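You operate a simulated robot arm through the tools that you are given. There is no shell and no other tool. Be economical: measure what you need, move in short steps, check, and stop when the job is done.

You run a simulated two-armed robot. Do the job below in one go: nothing can be reset, and whatever is moved stays where it is left.

JOB
Pick up the white filter from the grey table top with one hand, pass it to the other hand and put it on the third shelf from the bottom of the tall rack.

The check looks at the end state, three seconds after you hand in, the way a careful person would. Anything else that was tipped, shoved, dropped, spilled or broken makes it a failure.

ROBOT AND FRAMES
Two 7-joint arms with two-finger parallel grippers on one trunk, on a base that drives. Base frame: it is fixed to the floor where the robot stands at the start and does not move with it; the origin is under the middle of the robot, x ahead of it, y to its left, z up. Units: cm, degrees, N and s.
The left shoulder is at the start at [8, 13.1, 94.7], the right one opposite. With the tool pointing down near the work surface each hand reaches from about 40 to 86 cm from the robot's upright axis, wherever it stands, measured 20 degrees to its own side. Places, roughly: third shelf of the tall rack [-340, -160, 90]. Payload 1.57 kg a hand.
The TCP of each hand is the grasp point between the finger pads, 3 cm short of the fingertips. In the tool frame z runs along the fingers and y along their closing line. The gripper opens to 11 cm. The fingers are 2.4 cm wide and 1.2 cm thick; the gripper's body (4.8 by 11.2 cm) begins 7.8 cm behind the TCP.
Orientation is that of the tool frame in the base frame, as a unit quaternion [x, y, z, w]. With the fingers straight down and closing along the base's y, the tool's x points along the base's -x, its y along +y and its z along -z.

CONTROLS
- The arms move only by the tool drive_tool. It takes "left_moves", "right_moves" or both (then of equal length, played together; a hand with none holds still); each is a list of rows, each a list of 7 numbers: the finger opening in m, from 0 to 0.11, then the shift along the tool's x, y, z in units of 25 mm (1.0 is 25 mm), then the turn, a rotation vector about the tool's x, y, z in units of 5 degrees (1.0 is 5 degrees). In form: [[fingers, tx, ty, tz, rx, ry, rz], ...]. A call has 1 to 20 rows; each row shifts and turns the commanded pose from where the row before left it, along the tool's axes as they then stand. A call with a number of a shift or a turn outside -1 to 1 is refused whole. A row lasts 0.2 s, in which the tool goes at most 5 cm and 8.6 degrees; a call with a longer step from one row to the next is refused whole, and so is a gripper value outside its range. Where a pose cannot be reached the arm comes as near as it can. A force on the tool above 40 N (or 10 N above the force at the start of the call, whichever is more), or a blocked arm, ends the call early, and 0.2 s more pass. The fingers move at their own pace (about 10.8 cm/s each) and stop on an object; they squeeze with about 31 N. The grip force told is the motor's: it shows also when the fingers shut on nothing. Time passes only in rows, and 0.2 s behind the last, so rows that do not move let the fingers close. The reply holds the time, the measured pose of the TCP, the force on the tool along the base axes, the opening and the grip force, in the units named above and with some noise, with the torque about the TCP (base axes, N m) and any sound that the robot's microphone picked up, and new pictures: "views" is both (left out), scene, wrist or none (wrist: the cameras of the hands that moved).
- Cameras (640 x 400 px; columns grow to the right, rows downward): "scene" is now at [-3.83, -0.13, 143.12]; the picture's right is [-0.07, -1.00, 0.00], its down [-0.47, 0.03, -0.88] and it looks along [0.88, -0.06, -0.47] (base axes); focal length 265 px, centre (320, 200). "left" rides on the left gripper at [7, -1.6, -14.1] in its tool frame; the picture's right is [0.23, 0.97, 0.00], its down [-0.86, 0.20, -0.48] and it looks along [-0.47, 0.11, 0.88] (tool axes); focal length 222 px, centre (320, 200). "right" rides on the right gripper at [7, 1.6, -14.1] in its tool frame; the picture's right is [-0.23, 0.97, 0.00], its down [-0.86, -0.20, -0.48] and it looks along [-0.47, -0.11, 0.88] (tool axes); focal length 222 px, centre (320, 200). There is no depth. A picture from a camera that has moved, and an enlarged one, comes with that camera's place and axes in the base frame and with its lens. The place of the scene camera against the robot may be out by one fixed shift of up to 1.2 cm in any direction.
- steer(legs): drives the robot by 1 to 6 legs, each [ahead, left, turn to the left] in cm, cm and degrees, along the robot's own axes; the way and the turn of a leg run together, so that a leg with both is an arc; at most 150 cm and 180 degrees a leg. The arms and the cameras ride along, it lands a little off, and it stops where it bumps. It gives what a move gives, and a new picture of the scene camera.
- pan_tilt(pan, tilt): turns the head with the scene camera to pan (to the left, within 109 degrees either way) and tilt (down, from -29 to 69), counted from straight ahead of the robot. It gives what a move gives, and a new picture of the scene camera.
- zoom(camera, box): a new picture of the part [left, top, right, bottom] of that camera's present view, enlarged. No time passes.
- sign_off(): hands the job in; it is judged then, once.

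Work in short steps. Places have to be worked out from the pictures, the camera data and where the tool is seen: move nearer, look again, correct. Check each grasp and each placing, and mend what went wrong. You have 120 turns and 260 pictures in all, those below and enlarged ones among them. Open the grippers and draw the arms clear of the work before you hand the job in, unless the task says otherwise; then end with one line.

The tools are called after ">>>" as name(argument=value, ...) on one line, values as JSON. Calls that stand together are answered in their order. drive_tool: Moves the arms, as the interface text tells. Its arguments: {"type":"object","properties":{"left_moves":{"type":"array"},"right_moves":{"type":"array"},"views":{"type":"string","enum":["both","scene","wrist","none"]}},"required":[]} The other tools are called the same way: steer (legs) drives the base; pan_tilt (pan, tilt) turns the head that bears the scene camera; zoom (camera, box) takes an enlarged picture of a part of a camera's view; sign_off () hands the job in.

At the start:

```text
time_s: 0.0
left_ee_pos: [49.49, 25.29, 110.63]
left_tcp_rot: [-0.001, 1.0, 0.0, 0.001]
left_wrist_force: [0.0, -0.1, 0.0]
left_wrist_torque: [0.01, -0.04, 0.0]
left_opening: 11.04
left_gripper_force: 0.0
right_ee_pos: [53.8, -24.58, 105.56]
right_tcp_rot: [0.0, 1.0, 0.0, -0.001]
right_wrist_force: [0.1, -0.4, -0.1]
right_wrist_torque: [0.01, 0.02, 0.02]
right_opening: 10.99
right_gripper_force: 0.0
robot x, y, heading: [0.22, 0.27, -0.0]
head pan, tilt: [-3.8, 27.8]
```

scene: 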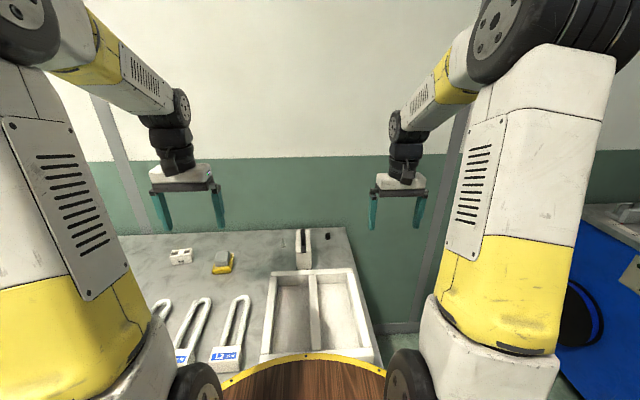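
right: 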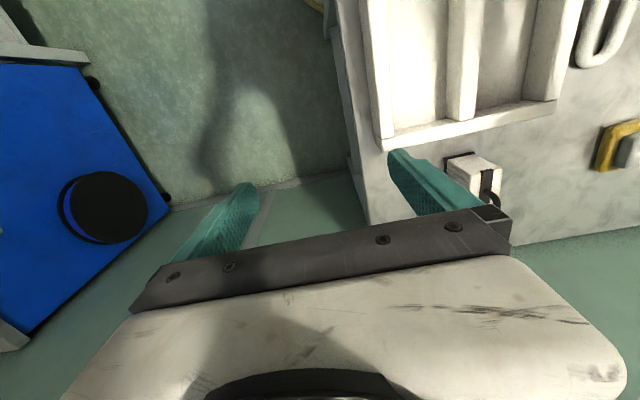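
left: 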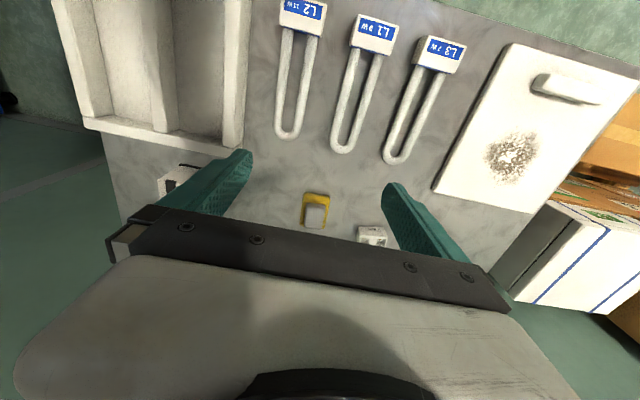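

The table holds several white things; I zoom in to find which one is the filter.

>>> zoom(camera="scene", box=[100, 210, 380, 385])

>>> zoom(camera="left", box=[100, 0, 640, 300])

>>> pan_tilt(pan=30, tilt=45)

```text
2.29 times, centred on (240, 298) of scene
camera zoom: at [-3.83, -0.13, 143.12], right [-0.07, -1.0, 0.0], down [-0.47, 0.03, -0.88], along [0.88, -0.06, -0.47], focal length 606 px, centre (503, -23)
```

zoom: 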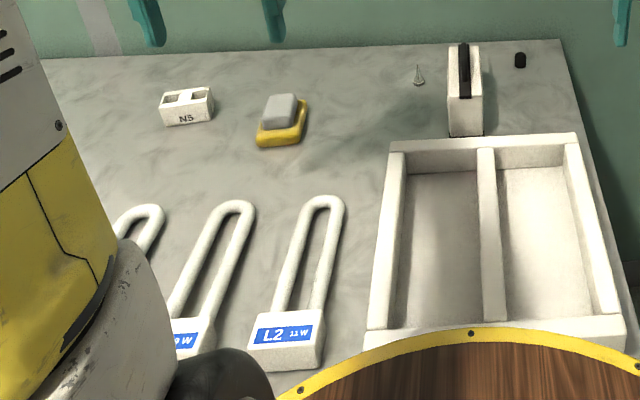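

```text
1.19 times, centred on (370, 150) of left
camera zoom: at [42.52, 23.5, 124.64], right [-0.23, 0.97, 0.0], down [0.86, 0.2, 0.48], along [0.47, 0.11, -0.88], focal length 263 px, centre (261, 259)
```

zoom: 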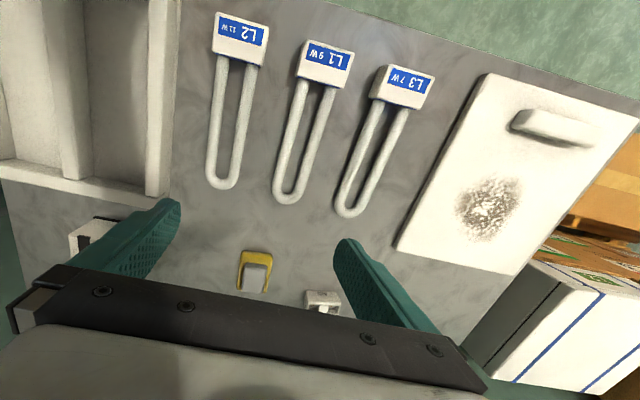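

```text
time_s: 1.0
left_ee_pos: [49.39, 25.25, 110.59]
left_tcp_rot: [0.0, 1.0, 0.0, 0.0]
left_wrist_force: [0.7, -0.6, -0.3]
left_wrist_torque: [-0.02, 0.01, -0.01]
left_opening: 11.0
left_gripper_force: 0.0
right_ee_pos: [53.62, -24.58, 105.49]
right_tcp_rot: [0.0, 1.0, 0.0, 0.0]
right_wrist_force: [-0.3, 0.0, -0.3]
right_wrist_torque: [0.02, 0.01, 0.03]
right_opening: 11.01
right_gripper_force: 0.0
robot x, y, heading: [0.07, 0.07, 0.0]
head pan, tilt: [30.0, 45.0]
camera scene: at [-5.89, 4.54, 140.51], right [0.5, -0.87, 0.0], down [-0.61, -0.35, -0.71], along [0.61, 0.35, -0.71], focal length 265 px, centre (320, 200)
```

scene: 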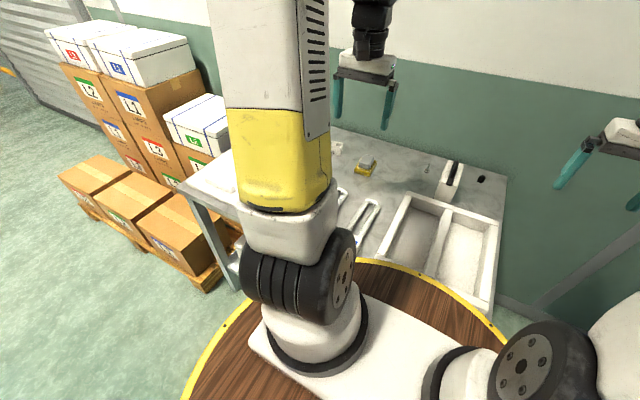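

The panel at the left (about [45, 70, 80]) with a dusty patch and a ridge is one candidate, the small boxes others. I shift the left hand to the left to see the panel better.

>>> drive_tool(left_moves=[[0.11, 0, 1, 0, 0, 0, 0], [0.11, 0, 1, 0, 0, 0, 0], [0.11, 0, 1, 0, 0, 0, 0], [0.11, 0, 1, 0, 0, 0, 0], [0.11, 0, 1, 0, 0, 0, 0], [0.11, 0, 1, 0, 0, 0, 0], [0.11, 0, 1, 0, 0, 0, 0], [0.11, 0, 1, 0, 0, 0, 0], [0.11, 0, 0, 0, 0, 0, 0]], views="both")

>>> zoom(camera="right", box=[340, 60, 640, 250])

```text
time_s: 3.0
left_ee_pos: [49.43, 45.32, 110.7]
left_tcp_rot: [0.0, 1.0, 0.0, 0.0]
left_wrist_force: [0.5, 0.0, -0.1]
left_wrist_torque: [0.02, -0.04, 0.02]
left_opening: 11.0
left_gripper_force: 0.1
right_ee_pos: [53.74, -24.52, 105.59]
right_tcp_rot: [0.0, 1.0, 0.0, 0.0]
right_wrist_force: [0.8, -0.5, 0.5]
right_wrist_torque: [0.03, 0.02, 0.02]
right_opening: 11.01
right_gripper_force: 0.0
robot x, y, heading: [-0.29, 0.01, -0.1]
head pan, tilt: [30.0, 45.0]
camera scene: at [-5.89, 4.55, 140.51], right [0.5, -0.87, 0.0], down [-0.61, -0.35, -0.71], along [0.61, 0.35, -0.71], focal length 265 px, centre (320, 200)
camera left: at [42.49, 43.56, 124.74], right [-0.23, 0.97, 0.0], down [0.86, 0.2, 0.48], along [0.47, 0.11, -0.88], focal length 222 px, centre (320, 200)
```

scene: 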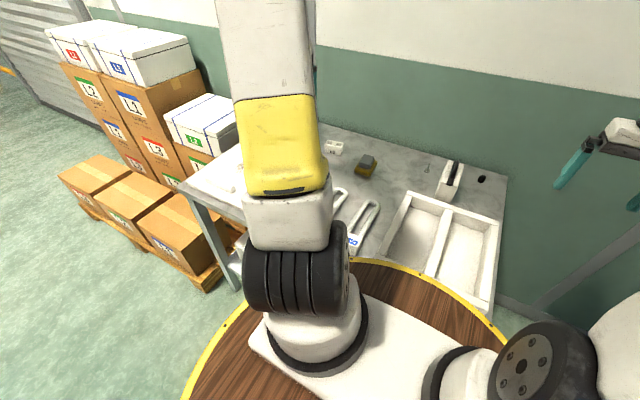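
left: 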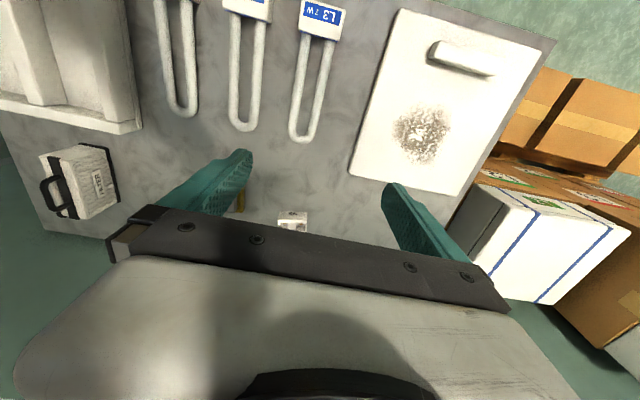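

```text
2.11 times, centred on (490, 155) of right
camera zoom: at [46.81, -22.88, 119.76], right [0.23, 0.97, 0.0], down [0.86, -0.2, 0.48], along [0.47, -0.11, -0.88], focal length 468 px, centre (-38, 295)
```

zoom: 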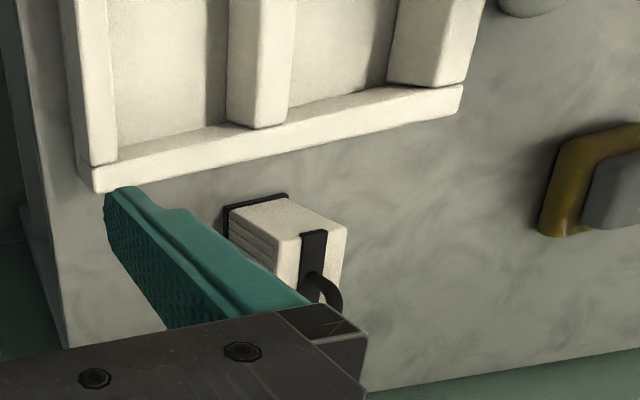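

The strapped block near the table's right end has a label; I zoom on it and on the panel and the small box.

>>> zoom(camera="left", box=[20, 130, 140, 230])

>>> zoom(camera="left", box=[340, 0, 560, 200])

>>> zoom(camera="scene", box=[310, 120, 520, 260])

```text
4.00 times, centred on (80, 180) of left
camera zoom: at [42.49, 43.56, 124.74], right [-0.23, 0.97, 0.0], down [0.86, 0.2, 0.48], along [0.47, 0.11, -0.88], focal length 888 px, centre (1280, 280)
```

zoom: 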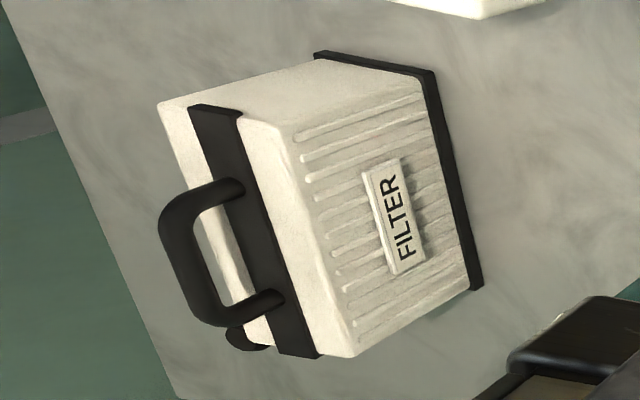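

```text
2.00 times, centred on (450, 100) of left
camera zoom: at [42.49, 43.56, 124.74], right [-0.23, 0.97, 0.0], down [0.86, 0.2, 0.48], along [0.47, 0.11, -0.88], focal length 444 px, centre (60, 400)
```

zoom: 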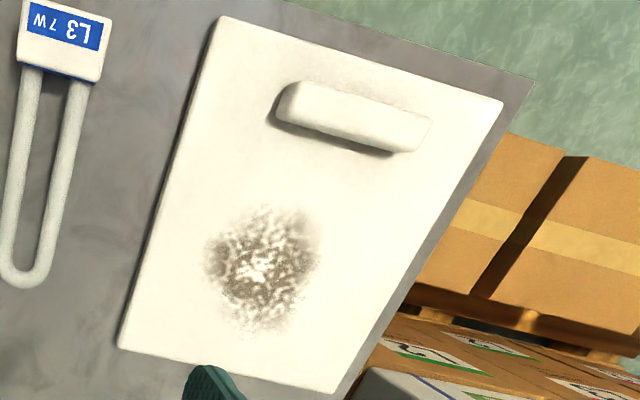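

```text
2.86 times, centred on (415, 190) of scene
camera zoom: at [-5.89, 4.55, 140.51], right [0.5, -0.87, 0.0], down [-0.61, -0.35, -0.71], along [0.61, 0.35, -0.71], focal length 757 px, centre (49, 229)
```

zoom: 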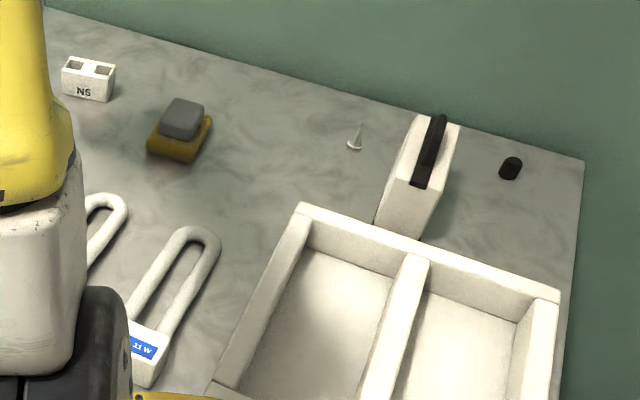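

The strapped box is labelled FILTER, near [70, 0, 80], with its handle on top, running along x. I bring the right hand over towards it at the present height to measure it.

>>> drive_tool(right_moves=[[0.11, 0, 1, -0.4, 0, 0, 0], [0.11, 0, 1, -0.4, 0, 0, 0], [0.11, 0, 1, -0.4, 0, 0, 0], [0.11, 0, 1, -0.4, 0, 0, 0], [0.11, 0, 1, 0, 0, 0, 0], [0.11, 0, 1, 0, 0, 0, 0], [0.11, 0, 1, 0, 0, 0, 0], [0.11, 0, 1, 0, 0, 0, 0], [0.11, 0, 0.9, 0, 0, 0, 0], [0.11, 0, 0, 0, 0, 0, 0]], views="wrist")

>>> pan_tilt(pan=0, tilt=35)

```text
time_s: 5.2
left_ee_pos: [49.47, 45.19, 110.73]
left_tcp_rot: [0.0, 1.0, -0.001, 0.0]
left_wrist_force: [0.3, 0.3, 0.9]
left_wrist_torque: [-0.01, 0.04, 0.02]
left_opening: 11.0
left_gripper_force: 0.1
right_ee_pos: [53.76, -2.2, 109.49]
right_tcp_rot: [0.0, 1.0, 0.0, 0.0]
right_wrist_force: [0.7, 0.2, 0.0]
right_wrist_torque: [0.03, 0.03, 0.03]
right_opening: 11.03
right_gripper_force: 0.2
robot x, y, heading: [-0.07, -0.01, -0.1]
head pan, tilt: [30.0, 45.0]
camera right: at [46.86, -0.68, 123.76], right [0.23, 0.97, 0.0], down [0.86, -0.2, 0.48], along [0.47, -0.11, -0.88], focal length 222 px, centre (320, 200)
```

right: 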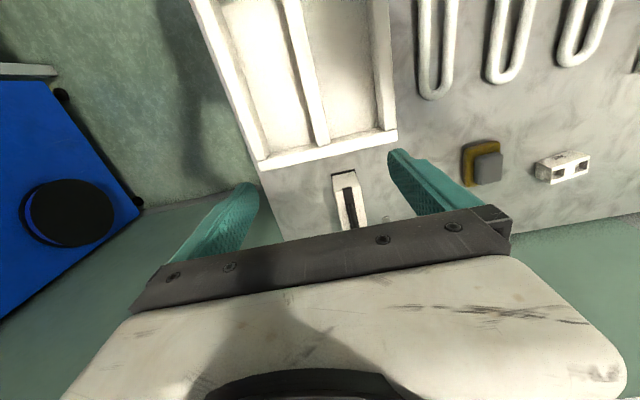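

```text
time_s: 6.1
left_ee_pos: [49.49, 45.31, 110.7]
left_tcp_rot: [0.0, 1.0, 0.0, 0.0]
left_wrist_force: [-0.3, 0.1, -0.2]
left_wrist_torque: [0.01, 0.02, 0.0]
left_opening: 10.98
left_gripper_force: 0.1
right_ee_pos: [53.87, -2.32, 109.45]
right_tcp_rot: [-0.001, 1.0, 0.0, 0.0]
right_wrist_force: [0.1, 0.7, -0.4]
right_wrist_torque: [0.0, 0.02, -0.02]
right_opening: 10.99
right_gripper_force: 0.0
robot x, y, heading: [-0.45, 0.06, 0.1]
head pan, tilt: [0.0, 35.0]
camera scene: at [-4.13, 0.5, 141.99], right [0.0, -1.0, 0.0], down [-0.57, 0.0, -0.82], along [0.82, 0.0, -0.57], focal length 265 px, centre (320, 200)
```

scene: 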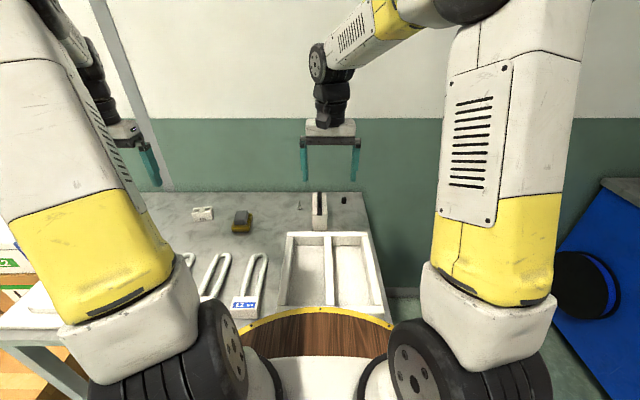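

>>> zoom(camera="scene", box=[270, 170, 370, 240])

>>> zoom(camera="right", box=[280, 140, 400, 240])

```text
5.71 times, centred on (320, 205) of scene
camera zoom: at [-4.13, 0.5, 141.99], right [0.0, -1.0, 0.0], down [-0.57, 0.0, -0.82], along [0.82, 0.0, -0.57], focal length 1514 px, centre (320, 171)
```

zoom: 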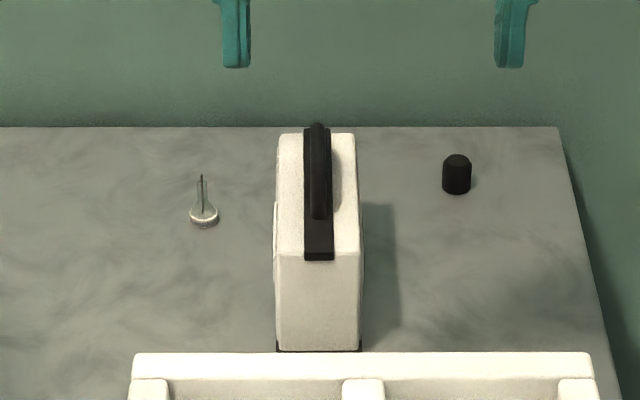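

```text
4.00 times, centred on (340, 190) of right
camera zoom: at [46.86, -0.7, 123.77], right [0.23, 0.97, 0.0], down [0.86, -0.2, 0.48], along [0.47, -0.11, -0.88], focal length 888 px, centre (240, 240)
```

zoom: 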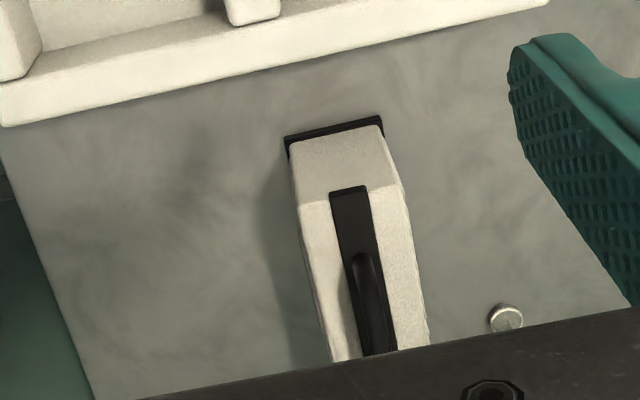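

Triangulating gives the box: x 64.4–77, y ≈ -0.4, width 4.8, from the table at z ≈ 81 to its top at 88.5, handle top ≈ 91.5. I bring the right hand over it, TCP to x 72.5, at the same height.

>>> drive_tool(right_moves=[[0.085, -0.935, 0.095, 0, 0, 0, 0], [0.085, -0.935, 0.095, 0, 0, 0, 0], [0.085, -0.935, 0.095, 0, 0, 0, 0], [0.085, -0.935, 0.095, 0, 0, 0, 0], [0.085, -0.935, 0.095, 0, 0, 0, 0], [0.085, -0.935, 0.095, 0, 0, 0, 0], [0.085, -0.935, 0.095, 0, 0, 0, 0], [0.085, -0.935, 0.095, 0, 0, 0, 0], [0.085, 0, 0, 0, 0, 0, 0]], views="both")

>>> zoom(camera="scene", box=[270, 130, 370, 230])

>>> zoom(camera="right", box=[220, 60, 500, 240])

```text
time_s: 8.1
left_ee_pos: [49.51, 45.27, 110.65]
left_tcp_rot: [0.0, 1.0, 0.0, 0.0]
left_wrist_force: [-0.3, 0.3, 0.0]
left_wrist_torque: [0.04, 0.03, -0.01]
left_opening: 11.0
left_gripper_force: 0.1
right_ee_pos: [72.58, -0.33, 109.49]
right_tcp_rot: [0.0, 1.0, -0.001, -0.001]
right_wrist_force: [-0.5, 0.8, -0.2]
right_wrist_torque: [0.01, 0.0, 0.0]
right_opening: 8.47
right_gripper_force: 0.0
robot x, y, heading: [-0.2, 0.0, 0.2]
head pan, tilt: [0.0, 35.0]
camera scene: at [-4.12, 0.49, 141.99], right [0.0, -1.0, 0.0], down [-0.57, 0.0, -0.82], along [0.82, 0.0, -0.57], focal length 265 px, centre (320, 200)
camera right: at [65.57, 1.22, 123.77], right [0.23, 0.97, 0.0], down [0.86, -0.2, 0.48], along [0.47, -0.11, -0.88], focal length 222 px, centre (320, 200)
```

scene: 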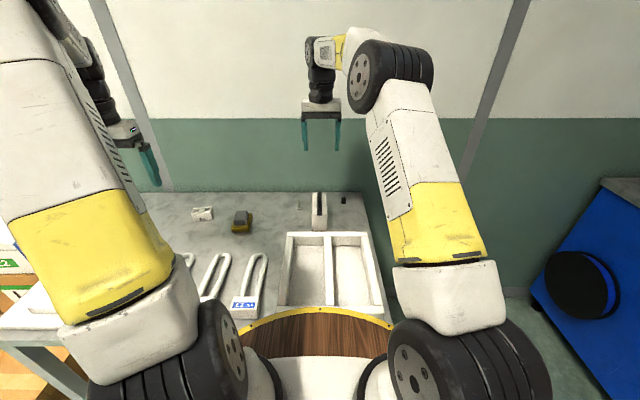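
right: 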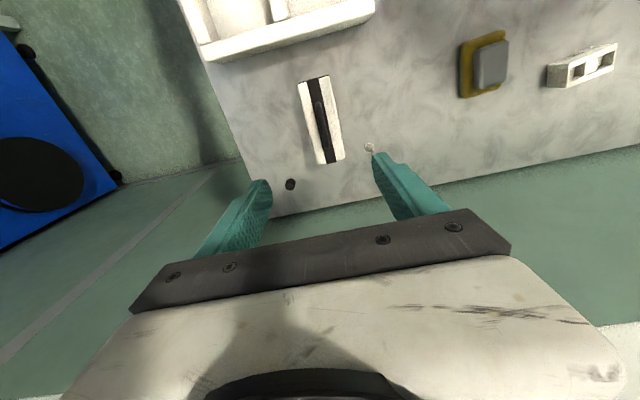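

```text
4.00 times, centred on (320, 180) of scene
camera zoom: at [-4.12, 0.49, 141.99], right [0.0, -1.0, 0.0], down [-0.57, 0.0, -0.82], along [0.82, 0.0, -0.57], focal length 1060 px, centre (320, 280)
```

zoom: 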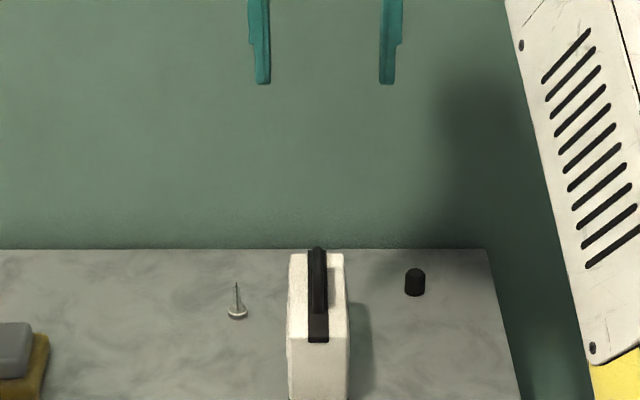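

```text
2.22 times, centred on (360, 150) of right
camera zoom: at [65.57, 1.22, 123.77], right [0.23, 0.97, 0.0], down [0.86, -0.2, 0.48], along [0.47, -0.11, -0.88], focal length 494 px, centre (231, 311)
```

zoom: 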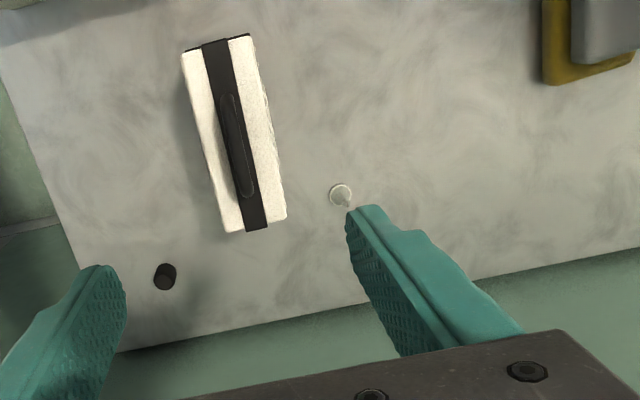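

The hand camera puts the box at x ≈ 65.6–78.3, y ≈ 0.25, top nearer z ≈ 86–88. I correct by about +1 cm x, +0.55 cm y, and come down to TCP z ≈ 98, then look again.

>>> drive_tool(right_moves=[[0.085, -0.2, 0.11, 1, 0, 0, 0], [0.085, -0.2, 0.11, 1, 0, 0, 0], [0.085, 0, 0, 1, 0, 0, 0], [0.085, 0, 0, 1, 0, 0, 0], [0.085, 0, 0, 0.6, 0, 0, 0], [0.085, 0, 0, 0, 0, 0, 0]], views="wrist")

>>> zoom(camera="scene", box=[270, 130, 370, 230])

>>> zoom(camera="right", box=[220, 60, 500, 240])

```text
time_s: 9.5
left_ee_pos: [49.46, 45.33, 110.71]
left_tcp_rot: [0.0, 1.0, -0.001, 0.001]
left_wrist_force: [0.1, 0.2, -1.0]
left_wrist_torque: [0.04, 0.02, -0.02]
left_opening: 11.01
left_gripper_force: 0.1
right_ee_pos: [73.54, 0.08, 98.06]
right_tcp_rot: [0.0, 1.0, 0.001, 0.0]
right_wrist_force: [-0.3, -0.5, 0.3]
right_wrist_torque: [0.03, 0.02, -0.03]
right_opening: 8.51
right_gripper_force: 0.1
robot x, y, heading: [0.11, 0.11, -0.1]
head pan, tilt: [0.0, 35.0]
camera right: at [66.53, 1.82, 112.26], right [0.23, 0.97, 0.0], down [0.85, -0.2, 0.48], along [0.47, -0.11, -0.88], focal length 222 px, centre (320, 200)
```

right: 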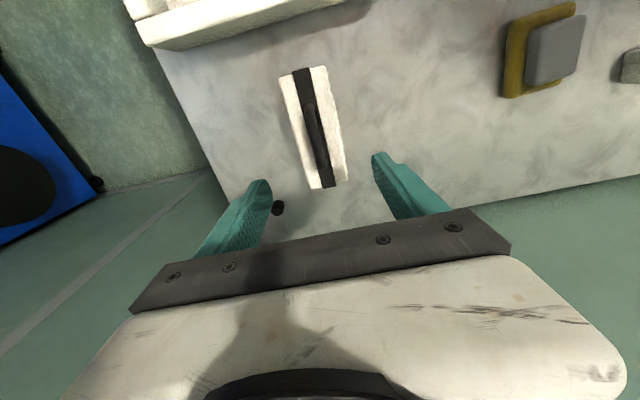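

```text
4.00 times, centred on (320, 180) of scene
camera zoom: at [-4.12, 0.49, 141.99], right [0.0, -1.0, 0.0], down [-0.57, 0.0, -0.82], along [0.82, 0.0, -0.57], focal length 1060 px, centre (320, 280)
```

zoom: 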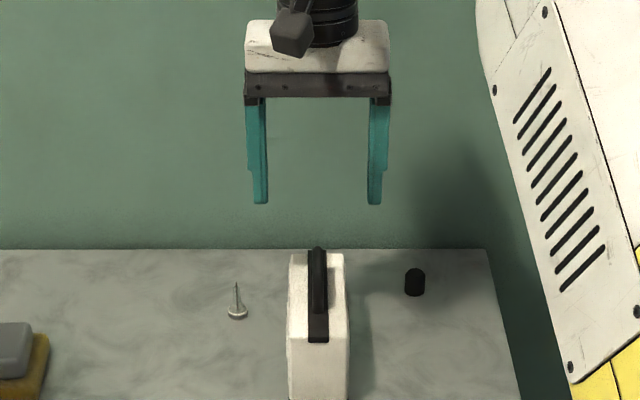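

```text
2.22 times, centred on (360, 150) of right
camera zoom: at [66.53, 1.82, 112.26], right [0.23, 0.97, 0.0], down [0.85, -0.2, 0.48], along [0.47, -0.11, -0.88], focal length 494 px, centre (231, 311)
```

zoom: 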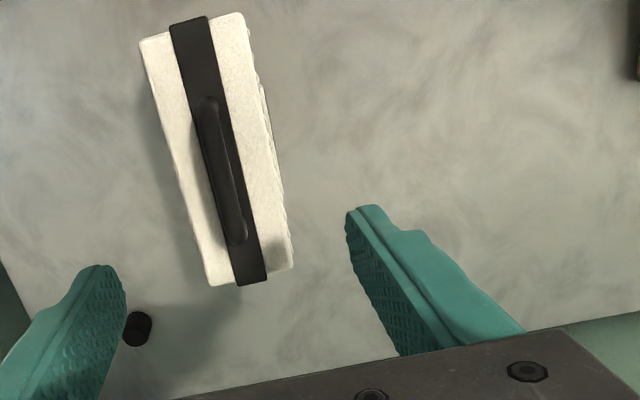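

Three hand views agree: top at z ≈ 86.1, x 65.7–78.6, y ≈ 0.15, table ≈ 78.7. I go down to TCP z ≈ 84 with the fingers on either side of the box.

>>> drive_tool(right_moves=[[0.085, -0.24, 0, 0.9, 0, 0, 0], [0.085, 0, 0, 0.9, 0, 0, 0], [0.085, 0, 0, 0.9, 0, 0, 0], [0.085, 0, 0, 0.9, 0, 0, 0], [0.085, 0, 0, 0.5, 0, 0, 0], [0.085, 0, 0, 0, 0, 0, 0]], views="wrist")

>>> zoom(camera="scene", box=[270, 130, 370, 230])

```text
time_s: 10.9
left_ee_pos: [49.55, 45.3, 110.6]
left_tcp_rot: [0.0, 1.0, 0.0, 0.0]
left_wrist_force: [0.5, -0.3, -0.1]
left_wrist_torque: [0.04, -0.05, 0.0]
left_opening: 10.97
left_gripper_force: 0.0
right_ee_pos: [74.07, 0.3, 87.74]
right_tcp_rot: [0.0, 1.0, 0.0, 0.0]
right_wrist_force: [0.8, 0.0, -0.6]
right_wrist_torque: [-0.02, 0.02, -0.01]
right_opening: 8.48
right_gripper_force: 0.1
robot x, y, heading: [-0.19, -0.22, -0.1]
head pan, tilt: [0.0, 35.0]
camera right: at [67.14, 1.87, 101.93], right [0.23, 0.97, 0.0], down [0.86, -0.2, 0.48], along [0.47, -0.11, -0.88], focal length 222 px, centre (320, 200)
```

right: 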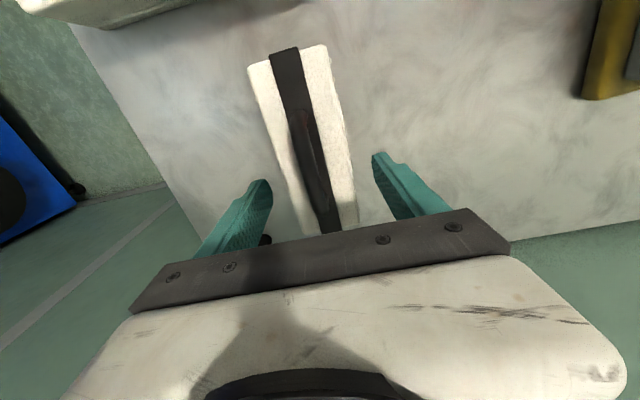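

```text
4.00 times, centred on (320, 180) of scene
camera zoom: at [-4.12, 0.49, 141.99], right [0.0, -1.0, 0.0], down [-0.57, 0.0, -0.82], along [0.82, 0.0, -0.57], focal length 1060 px, centre (320, 280)
```

zoom: 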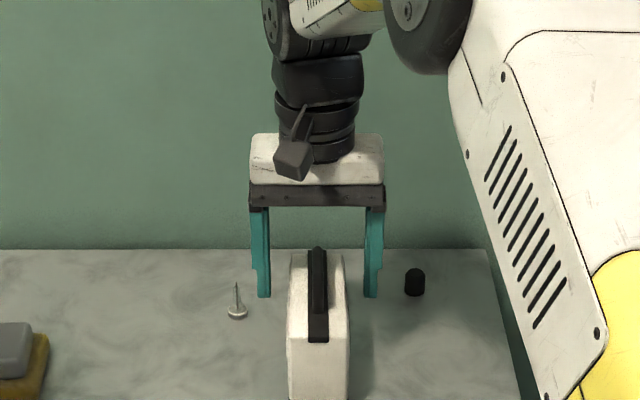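

The fingers are centred on the box. I lower another 3.6 cm and close.

>>> drive_tool(right_moves=[[0.085, 0, 0, 0.8, 0, 0, 0], [0.085, 0, 0, 0.64, 0, 0, 0], [0.085, 0, 0, 0, 0, 0, 0], [0, 0, 0, 0, 0, 0, 0], [0, 0, 0, 0, 0, 0, 0], [0, 0, 0, 0, 0, 0, 0]], views="wrist")

>>> zoom(camera="scene", box=[270, 130, 370, 230])

```text
time_s: 12.3
left_ee_pos: [49.49, 45.21, 110.58]
left_tcp_rot: [0.0, 1.0, -0.001, -0.001]
left_wrist_force: [0.4, 0.5, 0.0]
left_wrist_torque: [0.01, 0.01, -0.02]
left_opening: 10.98
left_gripper_force: 0.0
right_ee_pos: [74.08, 0.22, 84.03]
right_tcp_rot: [0.0, 1.0, 0.0, 0.0]
right_wrist_force: [-0.5, -0.6, -0.5]
right_wrist_torque: [-0.02, -0.01, 0.02]
right_opening: 4.96
right_gripper_force: 30.6
robot x, y, heading: [-0.34, -0.1, -0.0]
head pan, tilt: [0.0, 35.0]
camera right: at [67.14, 1.86, 98.34], right [0.23, 0.97, 0.0], down [0.86, -0.2, 0.48], along [0.47, -0.11, -0.88], focal length 222 px, centre (320, 200)
```

right: 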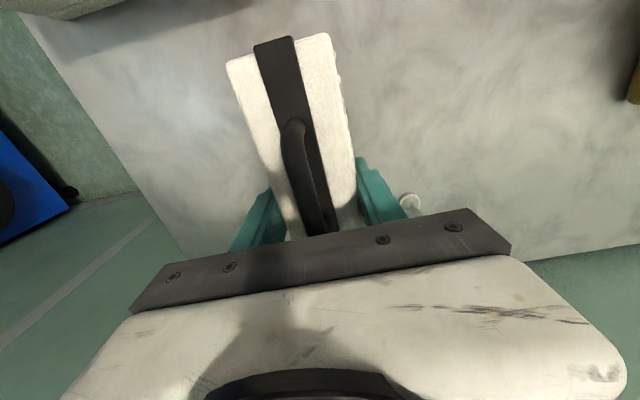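

```text
4.00 times, centred on (320, 180) of scene
camera zoom: at [-4.12, 0.49, 141.99], right [0.0, -1.0, 0.0], down [-0.57, 0.0, -0.82], along [0.82, 0.0, -0.57], focal length 1060 px, centre (320, 280)
```

zoom: 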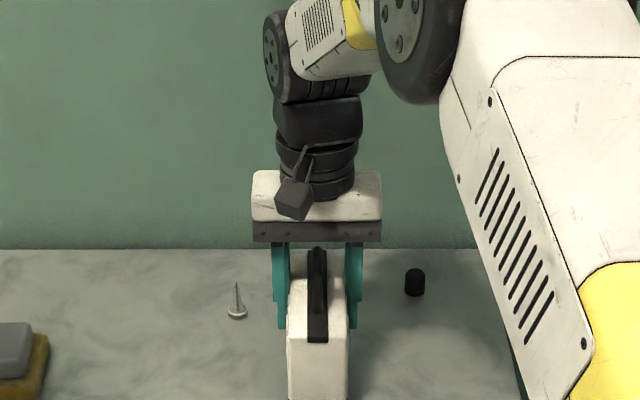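

Gripped at 4.96 cm with 31 N. I lift it straight up by about 20 cm, slowly first.

>>> drive_tool(right_moves=[[0, 0, 0, -0.3, 0, 0, 0], [0, 0, 0, -0.6, 0, 0, 0], [0, 0, 0, -0.9, 0, 0, 0], [0, 0, 0, -1, 0, 0, 0], [0, 0, 0, -1, 0, 0, 0], [0, 0, 0, -1, 0, 0, 0], [0, 0, 0, -1, 0, 0, 0], [0, 0, 0, -1, 0, 0, 0], [0, 0, 0, -0.9, 0, 0, 0], [0, 0, 0, -0.4, 0, 0, 0], [0, 0, 0, 0, 0, 0, 0]], views="both")

>>> zoom(camera="scene", box=[260, 100, 380, 220])

```text
time_s: 14.7
left_ee_pos: [49.44, 45.26, 110.66]
left_tcp_rot: [0.0, 1.0, -0.001, -0.001]
left_wrist_force: [-1.2, 0.8, 0.6]
left_wrist_torque: [0.0, 0.04, 0.02]
left_opening: 10.99
left_gripper_force: 0.0
right_ee_pos: [74.1, 0.23, 104.42]
right_tcp_rot: [0.0, 1.0, 0.0, 0.0]
right_wrist_force: [0.3, -0.6, -1.3]
right_wrist_torque: [-0.04, -0.02, 0.01]
right_opening: 4.94
right_gripper_force: 31.3
robot x, y, heading: [0.15, 0.18, -0.4]
head pan, tilt: [0.0, 35.0]
camera scene: at [-4.12, 0.49, 141.99], right [0.0, -1.0, 0.0], down [-0.57, 0.0, -0.82], along [0.82, 0.0, -0.57], focal length 265 px, centre (320, 200)
camera right: at [67.14, 1.89, 118.71], right [0.23, 0.97, 0.0], down [0.86, -0.2, 0.48], along [0.47, -0.11, -0.88], focal length 222 px, centre (320, 200)
```

scene: 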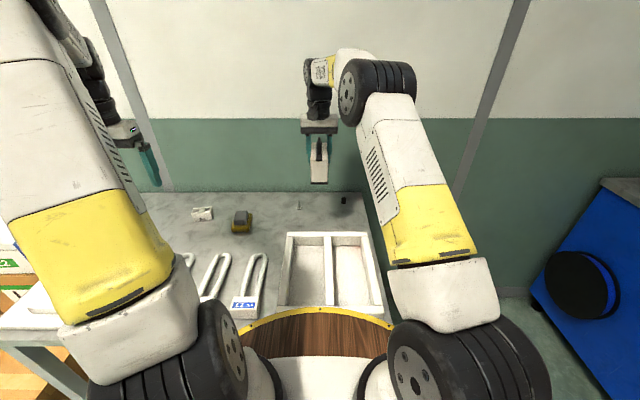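
right: 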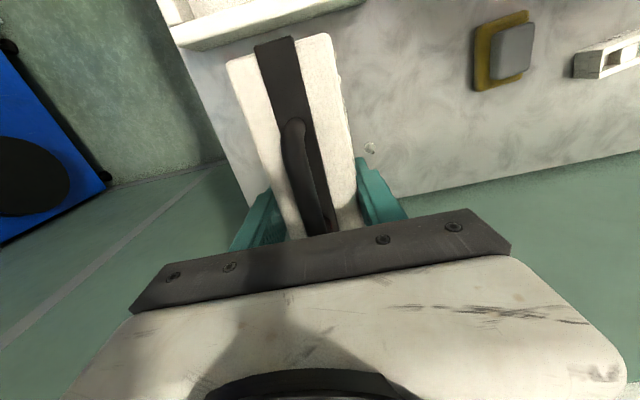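

```text
3.33 times, centred on (320, 160) of scene
camera zoom: at [-4.12, 0.49, 141.99], right [0.0, -1.0, 0.0], down [-0.57, 0.0, -0.82], along [0.82, 0.0, -0.57], focal length 883 px, centre (320, 333)
```

zoom: 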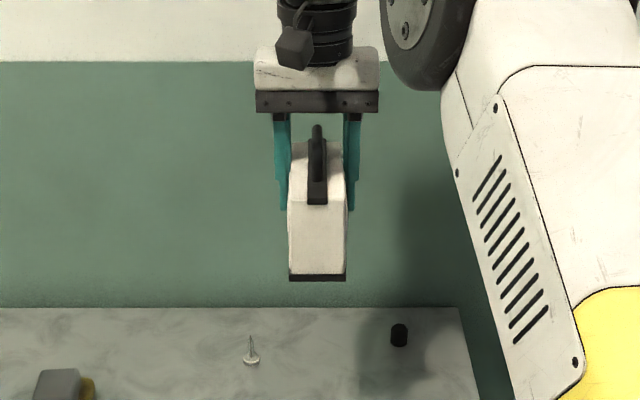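

The box hangs level and steady (about 0.13 kg). For the pass I bring the right hand to about x 66, z 112, and pitch the left hand so that its fingers point ahead (+x), closing along y.

>>> drive_tool(right_moves=[[0, 0.4, 0, -0.4, 0, 0, 0], [0, 0.4, 0, -0.4, 0, 0, 0], [0, 0.4, 0, -0.4, 0, 0, 0], [0, 0.4, 0, -0.4, 0, 0, 0], [0, 0.4, 0, -0.4, 0, 0, 0], [0, 0.4, 0, -0.4, 0, 0, 0], [0, 0.4, 0, -0.4, 0, 0, 0], [0, 0.4, 0, -0.3, 0, 0, 0], [0, 0, 0, 0, 0, 0, 0], [0, 0, 0, 0, 0, 0, 0], [0, 0, 0, 0, 0, 0, 0], [0, 0, 0, 0, 0, 0, 0], [0, 0, 0, 0, 0, 0, 0], [0, 0, 0, 0, 0, 0, 0], [0, 0, 0, 0, 0, 0, 0], [0, 0, 0, 0, 0, 0, 0], [0, 0, 0, 0, 0, 0, 0], [0, 0, 0, 0, 0, 0, 0], [0, 0, 0, 0, 0, 0, 0]], left_moves=[[0.11, 0, 0, 0, 0, -1, 0], [0.11, 0, 0, 0, 0, -1, 0], [0.11, 0, 0, 0, 0, -1, 0], [0.11, 0, 0, 0, 0, -1, 0], [0.11, 0, 0, 0, 0, -1, 0], [0.11, 0, 0, 0, 0, -1, 0], [0.11, 0, 0, 0, 0, -1, 0], [0.11, 0, 0, 0, 0, -1, 0], [0.11, 0, 0, 0, 0, -1, 0], [0.11, 0, 0, 0, 0, -1, 0], [0.11, 0, 0, 0, 0, -1, 0], [0.11, 0, 0, 0, 0, -1, 0], [0.11, 0, 0, 0, 0, -1, 0], [0.11, 0, 0, 0, 0, -1, 0], [0.11, 0, 0, 0, 0, -1, 0], [0.11, 0, 0, 0, 0, -1, 0], [0.11, 0, 0, 0, 0, -1, 0], [0.11, 0, 0, 0, 0, -1, 0], [0.11, 0, 0, 0, 0, 0, 0]], views="scene")

```text
time_s: 18.7
left_ee_pos: [49.42, 45.29, 110.53]
left_tcp_rot: [0.0, 0.707, 0.0, 0.707]
left_wrist_force: [0.8, 0.0, -0.1]
left_wrist_torque: [-0.03, 0.03, 0.0]
left_opening: 11.01
left_gripper_force: 0.1
right_ee_pos: [66.17, 0.24, 112.06]
right_tcp_rot: [0.0, 1.0, 0.0, 0.0]
right_wrist_force: [0.2, -0.6, -1.6]
right_wrist_torque: [0.03, -0.04, 0.01]
right_opening: 4.96
right_gripper_force: 31.4
robot x, y, heading: [0.04, -0.07, -0.0]
head pan, tilt: [0.0, 35.0]
camera scene: at [-4.12, 0.49, 141.99], right [0.0, -1.0, 0.0], down [-0.57, 0.0, -0.82], along [0.82, 0.0, -0.57], focal length 265 px, centre (320, 200)
```

scene: 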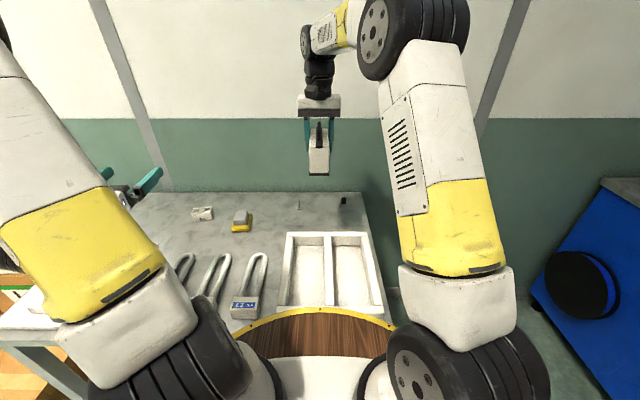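

The left hand points ahead. I slide it towards the middle (y to about 15), fingertips staying at x ≈ 52, short of the box's near end (≈ 57.8).

>>> drive_tool(left_moves=[[0.1, 0, -1, 0, 0, 0, 0], [0.1, 0, -1, 0, 0, 0, 0], [0.1, 0, -1, 0, 0, 0, 0], [0.1, 0, -1, 0, 0, 0, 0], [0.1, 0, -1, 0, 0, 0, 0], [0.1, 0, -1, 0, 0, 0, 0], [0.1, 0, -1, 0, 0, 0, 0], [0.1, 0, -1, 0, 0, 0, 0], [0.1, 0, -1, 0, 0, 0, 0], [0.1, 0, -1, 0, 0, 0, 0], [0.1, 0, -1, 0, 0, 0, 0], [0.1, 0, -1, 0, 0, 0, 0], [0.1, 0, 0, 0, 0, 0, 0]], views="both")

```text
time_s: 21.5
left_ee_pos: [60.1, 23.45, 111.33]
left_tcp_rot: [0.0, 0.707, 0.0, 0.707]
left_wrist_force: [0.6, 0.6, 0.5]
left_wrist_torque: [-0.04, 0.0, 0.0]
left_opening: 10.0
left_gripper_force: 0.1
left hand out of reach, approached as far as the arm can: row 3, 4, 5, 6, 7, 8, 9, 10, 11, 12
right_ee_pos: [66.06, 0.2, 112.03]
right_tcp_rot: [0.0, 1.0, 0.0, 0.0]
right_wrist_force: [-0.7, 0.2, -1.7]
right_wrist_torque: [0.0, 0.01, -0.01]
right_opening: 4.94
right_gripper_force: 31.0
robot x, y, heading: [-0.24, 0.04, 0.1]
head pan, tilt: [0.0, 35.0]
camera scene: at [-4.12, 0.49, 141.99], right [0.0, -1.0, 0.0], down [-0.57, 0.0, -0.82], along [0.82, 0.0, -0.57], focal length 265 px, centre (320, 200)
camera left: at [45.94, 21.71, 104.26], right [0.0, 0.97, -0.23], down [-0.48, 0.2, 0.86], along [0.88, 0.11, 0.47], focal length 222 px, centre (320, 200)
```

scene: 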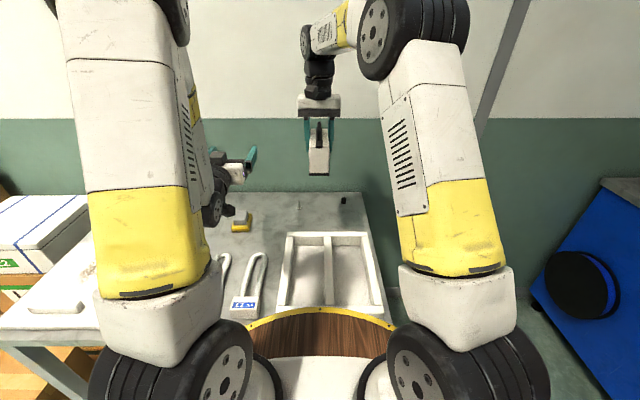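
left: 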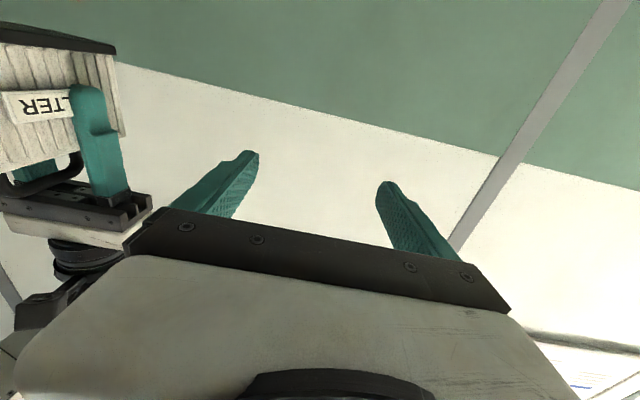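

Pointing straight ahead is too close in for the left arm at the middle. I will instead yaw both hands 45 degrees so the left comes in along (+x, −y); first I back the left hand off to the left and see where it settles.

>>> drive_tool(left_moves=[[0.1, 0, 1, 0, 0, 0, 0], [0.1, 0, 1, 0, 0, 0, 0], [0.1, 0, 1, 0.5, 0, 0, 0], [0.1, 0, 1, 0.5, 0, 0, 0], [0.1, 0, 1, 0.5, 0, 0, 0], [0.1, 0, 0, 0, 0, 0, 0]], views="none")

```text
time_s: 22.9
left_ee_pos: [64.01, 36.03, 111.32]
left_tcp_rot: [0.0, 0.707, 0.0, 0.707]
left_wrist_force: [0.1, -0.4, -0.1]
left_wrist_torque: [0.02, 0.01, 0.03]
left_opening: 10.0
left_gripper_force: 0.0
right_ee_pos: [66.12, 0.21, 112.13]
right_tcp_rot: [0.0, 1.0, 0.001, 0.0]
right_wrist_force: [-0.5, 0.1, -1.1]
right_wrist_torque: [-0.03, -0.01, 0.0]
right_opening: 4.94
right_gripper_force: 31.2
robot x, y, heading: [-0.04, -0.05, -0.1]
head pan, tilt: [0.0, 35.0]
```

Moves start from the measured pose. Now I yaw both hands 45 degrees, with the right hand shifting to about [68, 6, 112].

>>> drive_tool(right_moves=[[0, -0.27, 0.77, 0, 0, 0, 0], [0, -0.27, 0.77, 0, 0, 0, 0], [0, -0.27, 0.77, 0, 0, 0, 0], [0, 0, 0, 0, 0, 0, 1], [0, 0, 0, 0, 0, 0, 1], [0, 0, 0, 0, 0, 0, 1], [0, 0, 0, 0, 0, 0, 1], [0, 0, 0, 0, 0, 0, 1], [0, 0, 0, 0, 0, 0, 1], [0, 0, 0, 0, 0, 0, 1], [0, 0, 0, 0, 0, 0, 1], [0, 0, 0, 0, 0, 0, 1], [0, 0, 0, 0, 0, 0, 0]], left_moves=[[0.1, 0, 0, 0, 1, 0, 0], [0.1, 0, 0, 0, 1, 0, 0], [0.1, 0, 0, 0, 1, 0, 0], [0.1, 0, 0, 0, 1, 0, 0], [0.1, 0, 0, 0, 1, 0, 0], [0.1, 0, 0, 0, 1, 0, 0], [0.1, 0, 0, 0, 1, 0, 0], [0.1, 0, 0, 0, 1, 0, 0], [0.1, 0, 0, 0, 1, 0, 0], [0.1, 0, 0, 0, 0, 0, 0], [0.1, 0, 0, 0, 0, 0, 0], [0.1, 0, 0, 0, 0, 0, 0], [0.1, 0, 0, 0, 0, 0, 0]], views="both")

```text
time_s: 25.7
left_ee_pos: [63.79, 35.85, 111.29]
left_tcp_rot: [0.271, 0.653, -0.271, 0.653]
left_wrist_force: [0.8, -0.1, 0.0]
left_wrist_torque: [0.01, -0.03, -0.01]
left_opening: 9.99
left_gripper_force: 0.1
right_ee_pos: [68.15, 6.05, 112.2]
right_tcp_rot: [0.384, 0.923, 0.0, 0.0]
right_wrist_force: [-0.2, -0.5, -0.8]
right_wrist_torque: [0.02, 0.03, 0.05]
right_opening: 0.01
right_gripper_force: 21.8
robot x, y, heading: [-0.3, -0.11, 0.2]
head pan, tilt: [0.0, 35.0]
camera scene: at [-4.12, 0.49, 141.99], right [0.0, -1.0, 0.0], down [-0.57, 0.0, -0.82], along [0.82, 0.0, -0.57], focal length 265 px, centre (320, 200)
camera right: at [64.38, 12.06, 126.41], right [0.85, 0.53, 0.0], down [0.46, -0.75, 0.48], along [0.25, -0.41, -0.88], focal length 222 px, centre (320, 200)
camera left: at [52.7, 44.71, 104.23], right [0.69, 0.69, -0.23], down [-0.2, 0.48, 0.86], along [0.7, -0.54, 0.47], focal length 222 px, centre (320, 200)
```

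scene: 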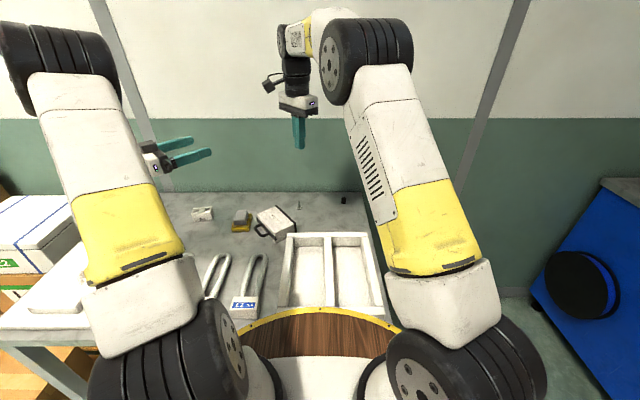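
right: 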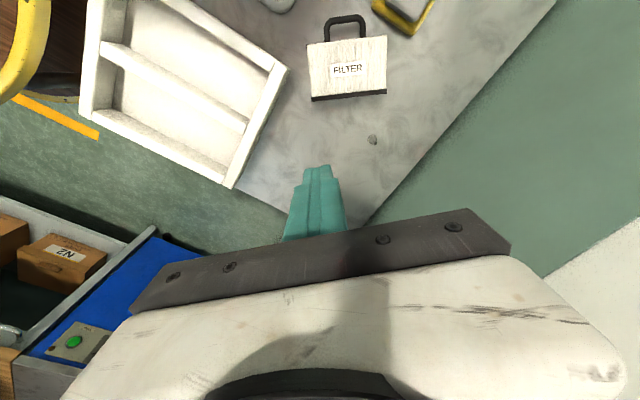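
left: 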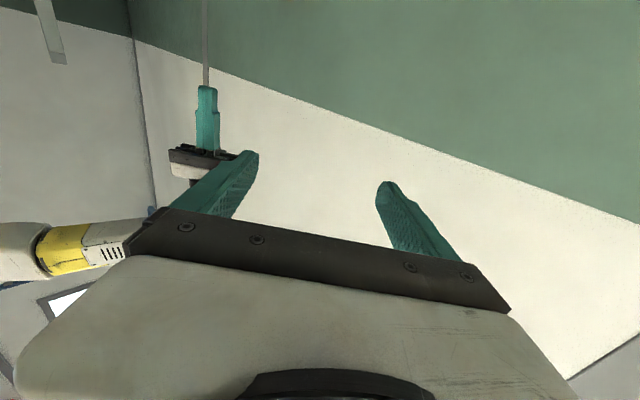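

The right gripper closed on nothing: the filter slipped out during the yaw and now lies on its side on the table. I look closely at it and at its neighbours.

>>> zoom(camera="scene", box=[180, 180, 380, 310])

>>> zoom(camera="right", box=[240, 0, 460, 160])

```text
3.08 times, centred on (280, 245) of scene
camera zoom: at [-4.12, 0.49, 141.99], right [0.0, -1.0, 0.0], down [-0.57, 0.0, -0.82], along [0.82, 0.0, -0.57], focal length 815 px, centre (443, 62)
```

zoom: 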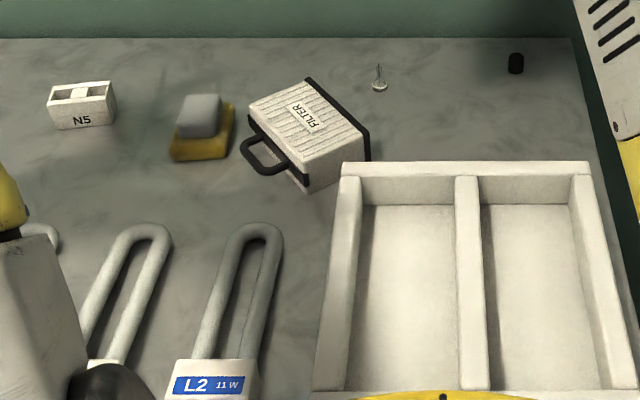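

```text
2.50 times, centred on (350, 80) of right
camera zoom: at [64.38, 12.06, 126.41], right [0.85, 0.53, 0.0], down [0.46, -0.75, 0.48], along [0.25, -0.41, -0.88], focal length 555 px, centre (245, 500)
```

zoom: 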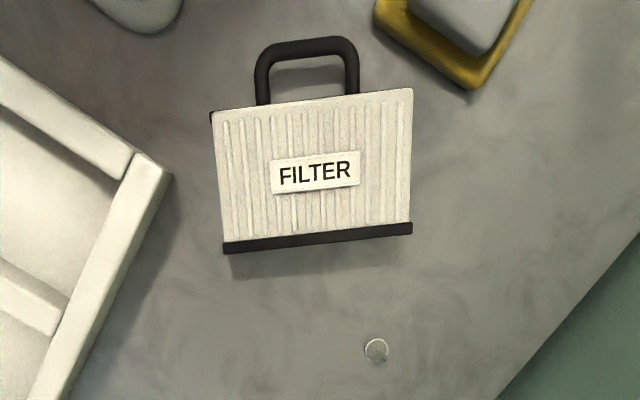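

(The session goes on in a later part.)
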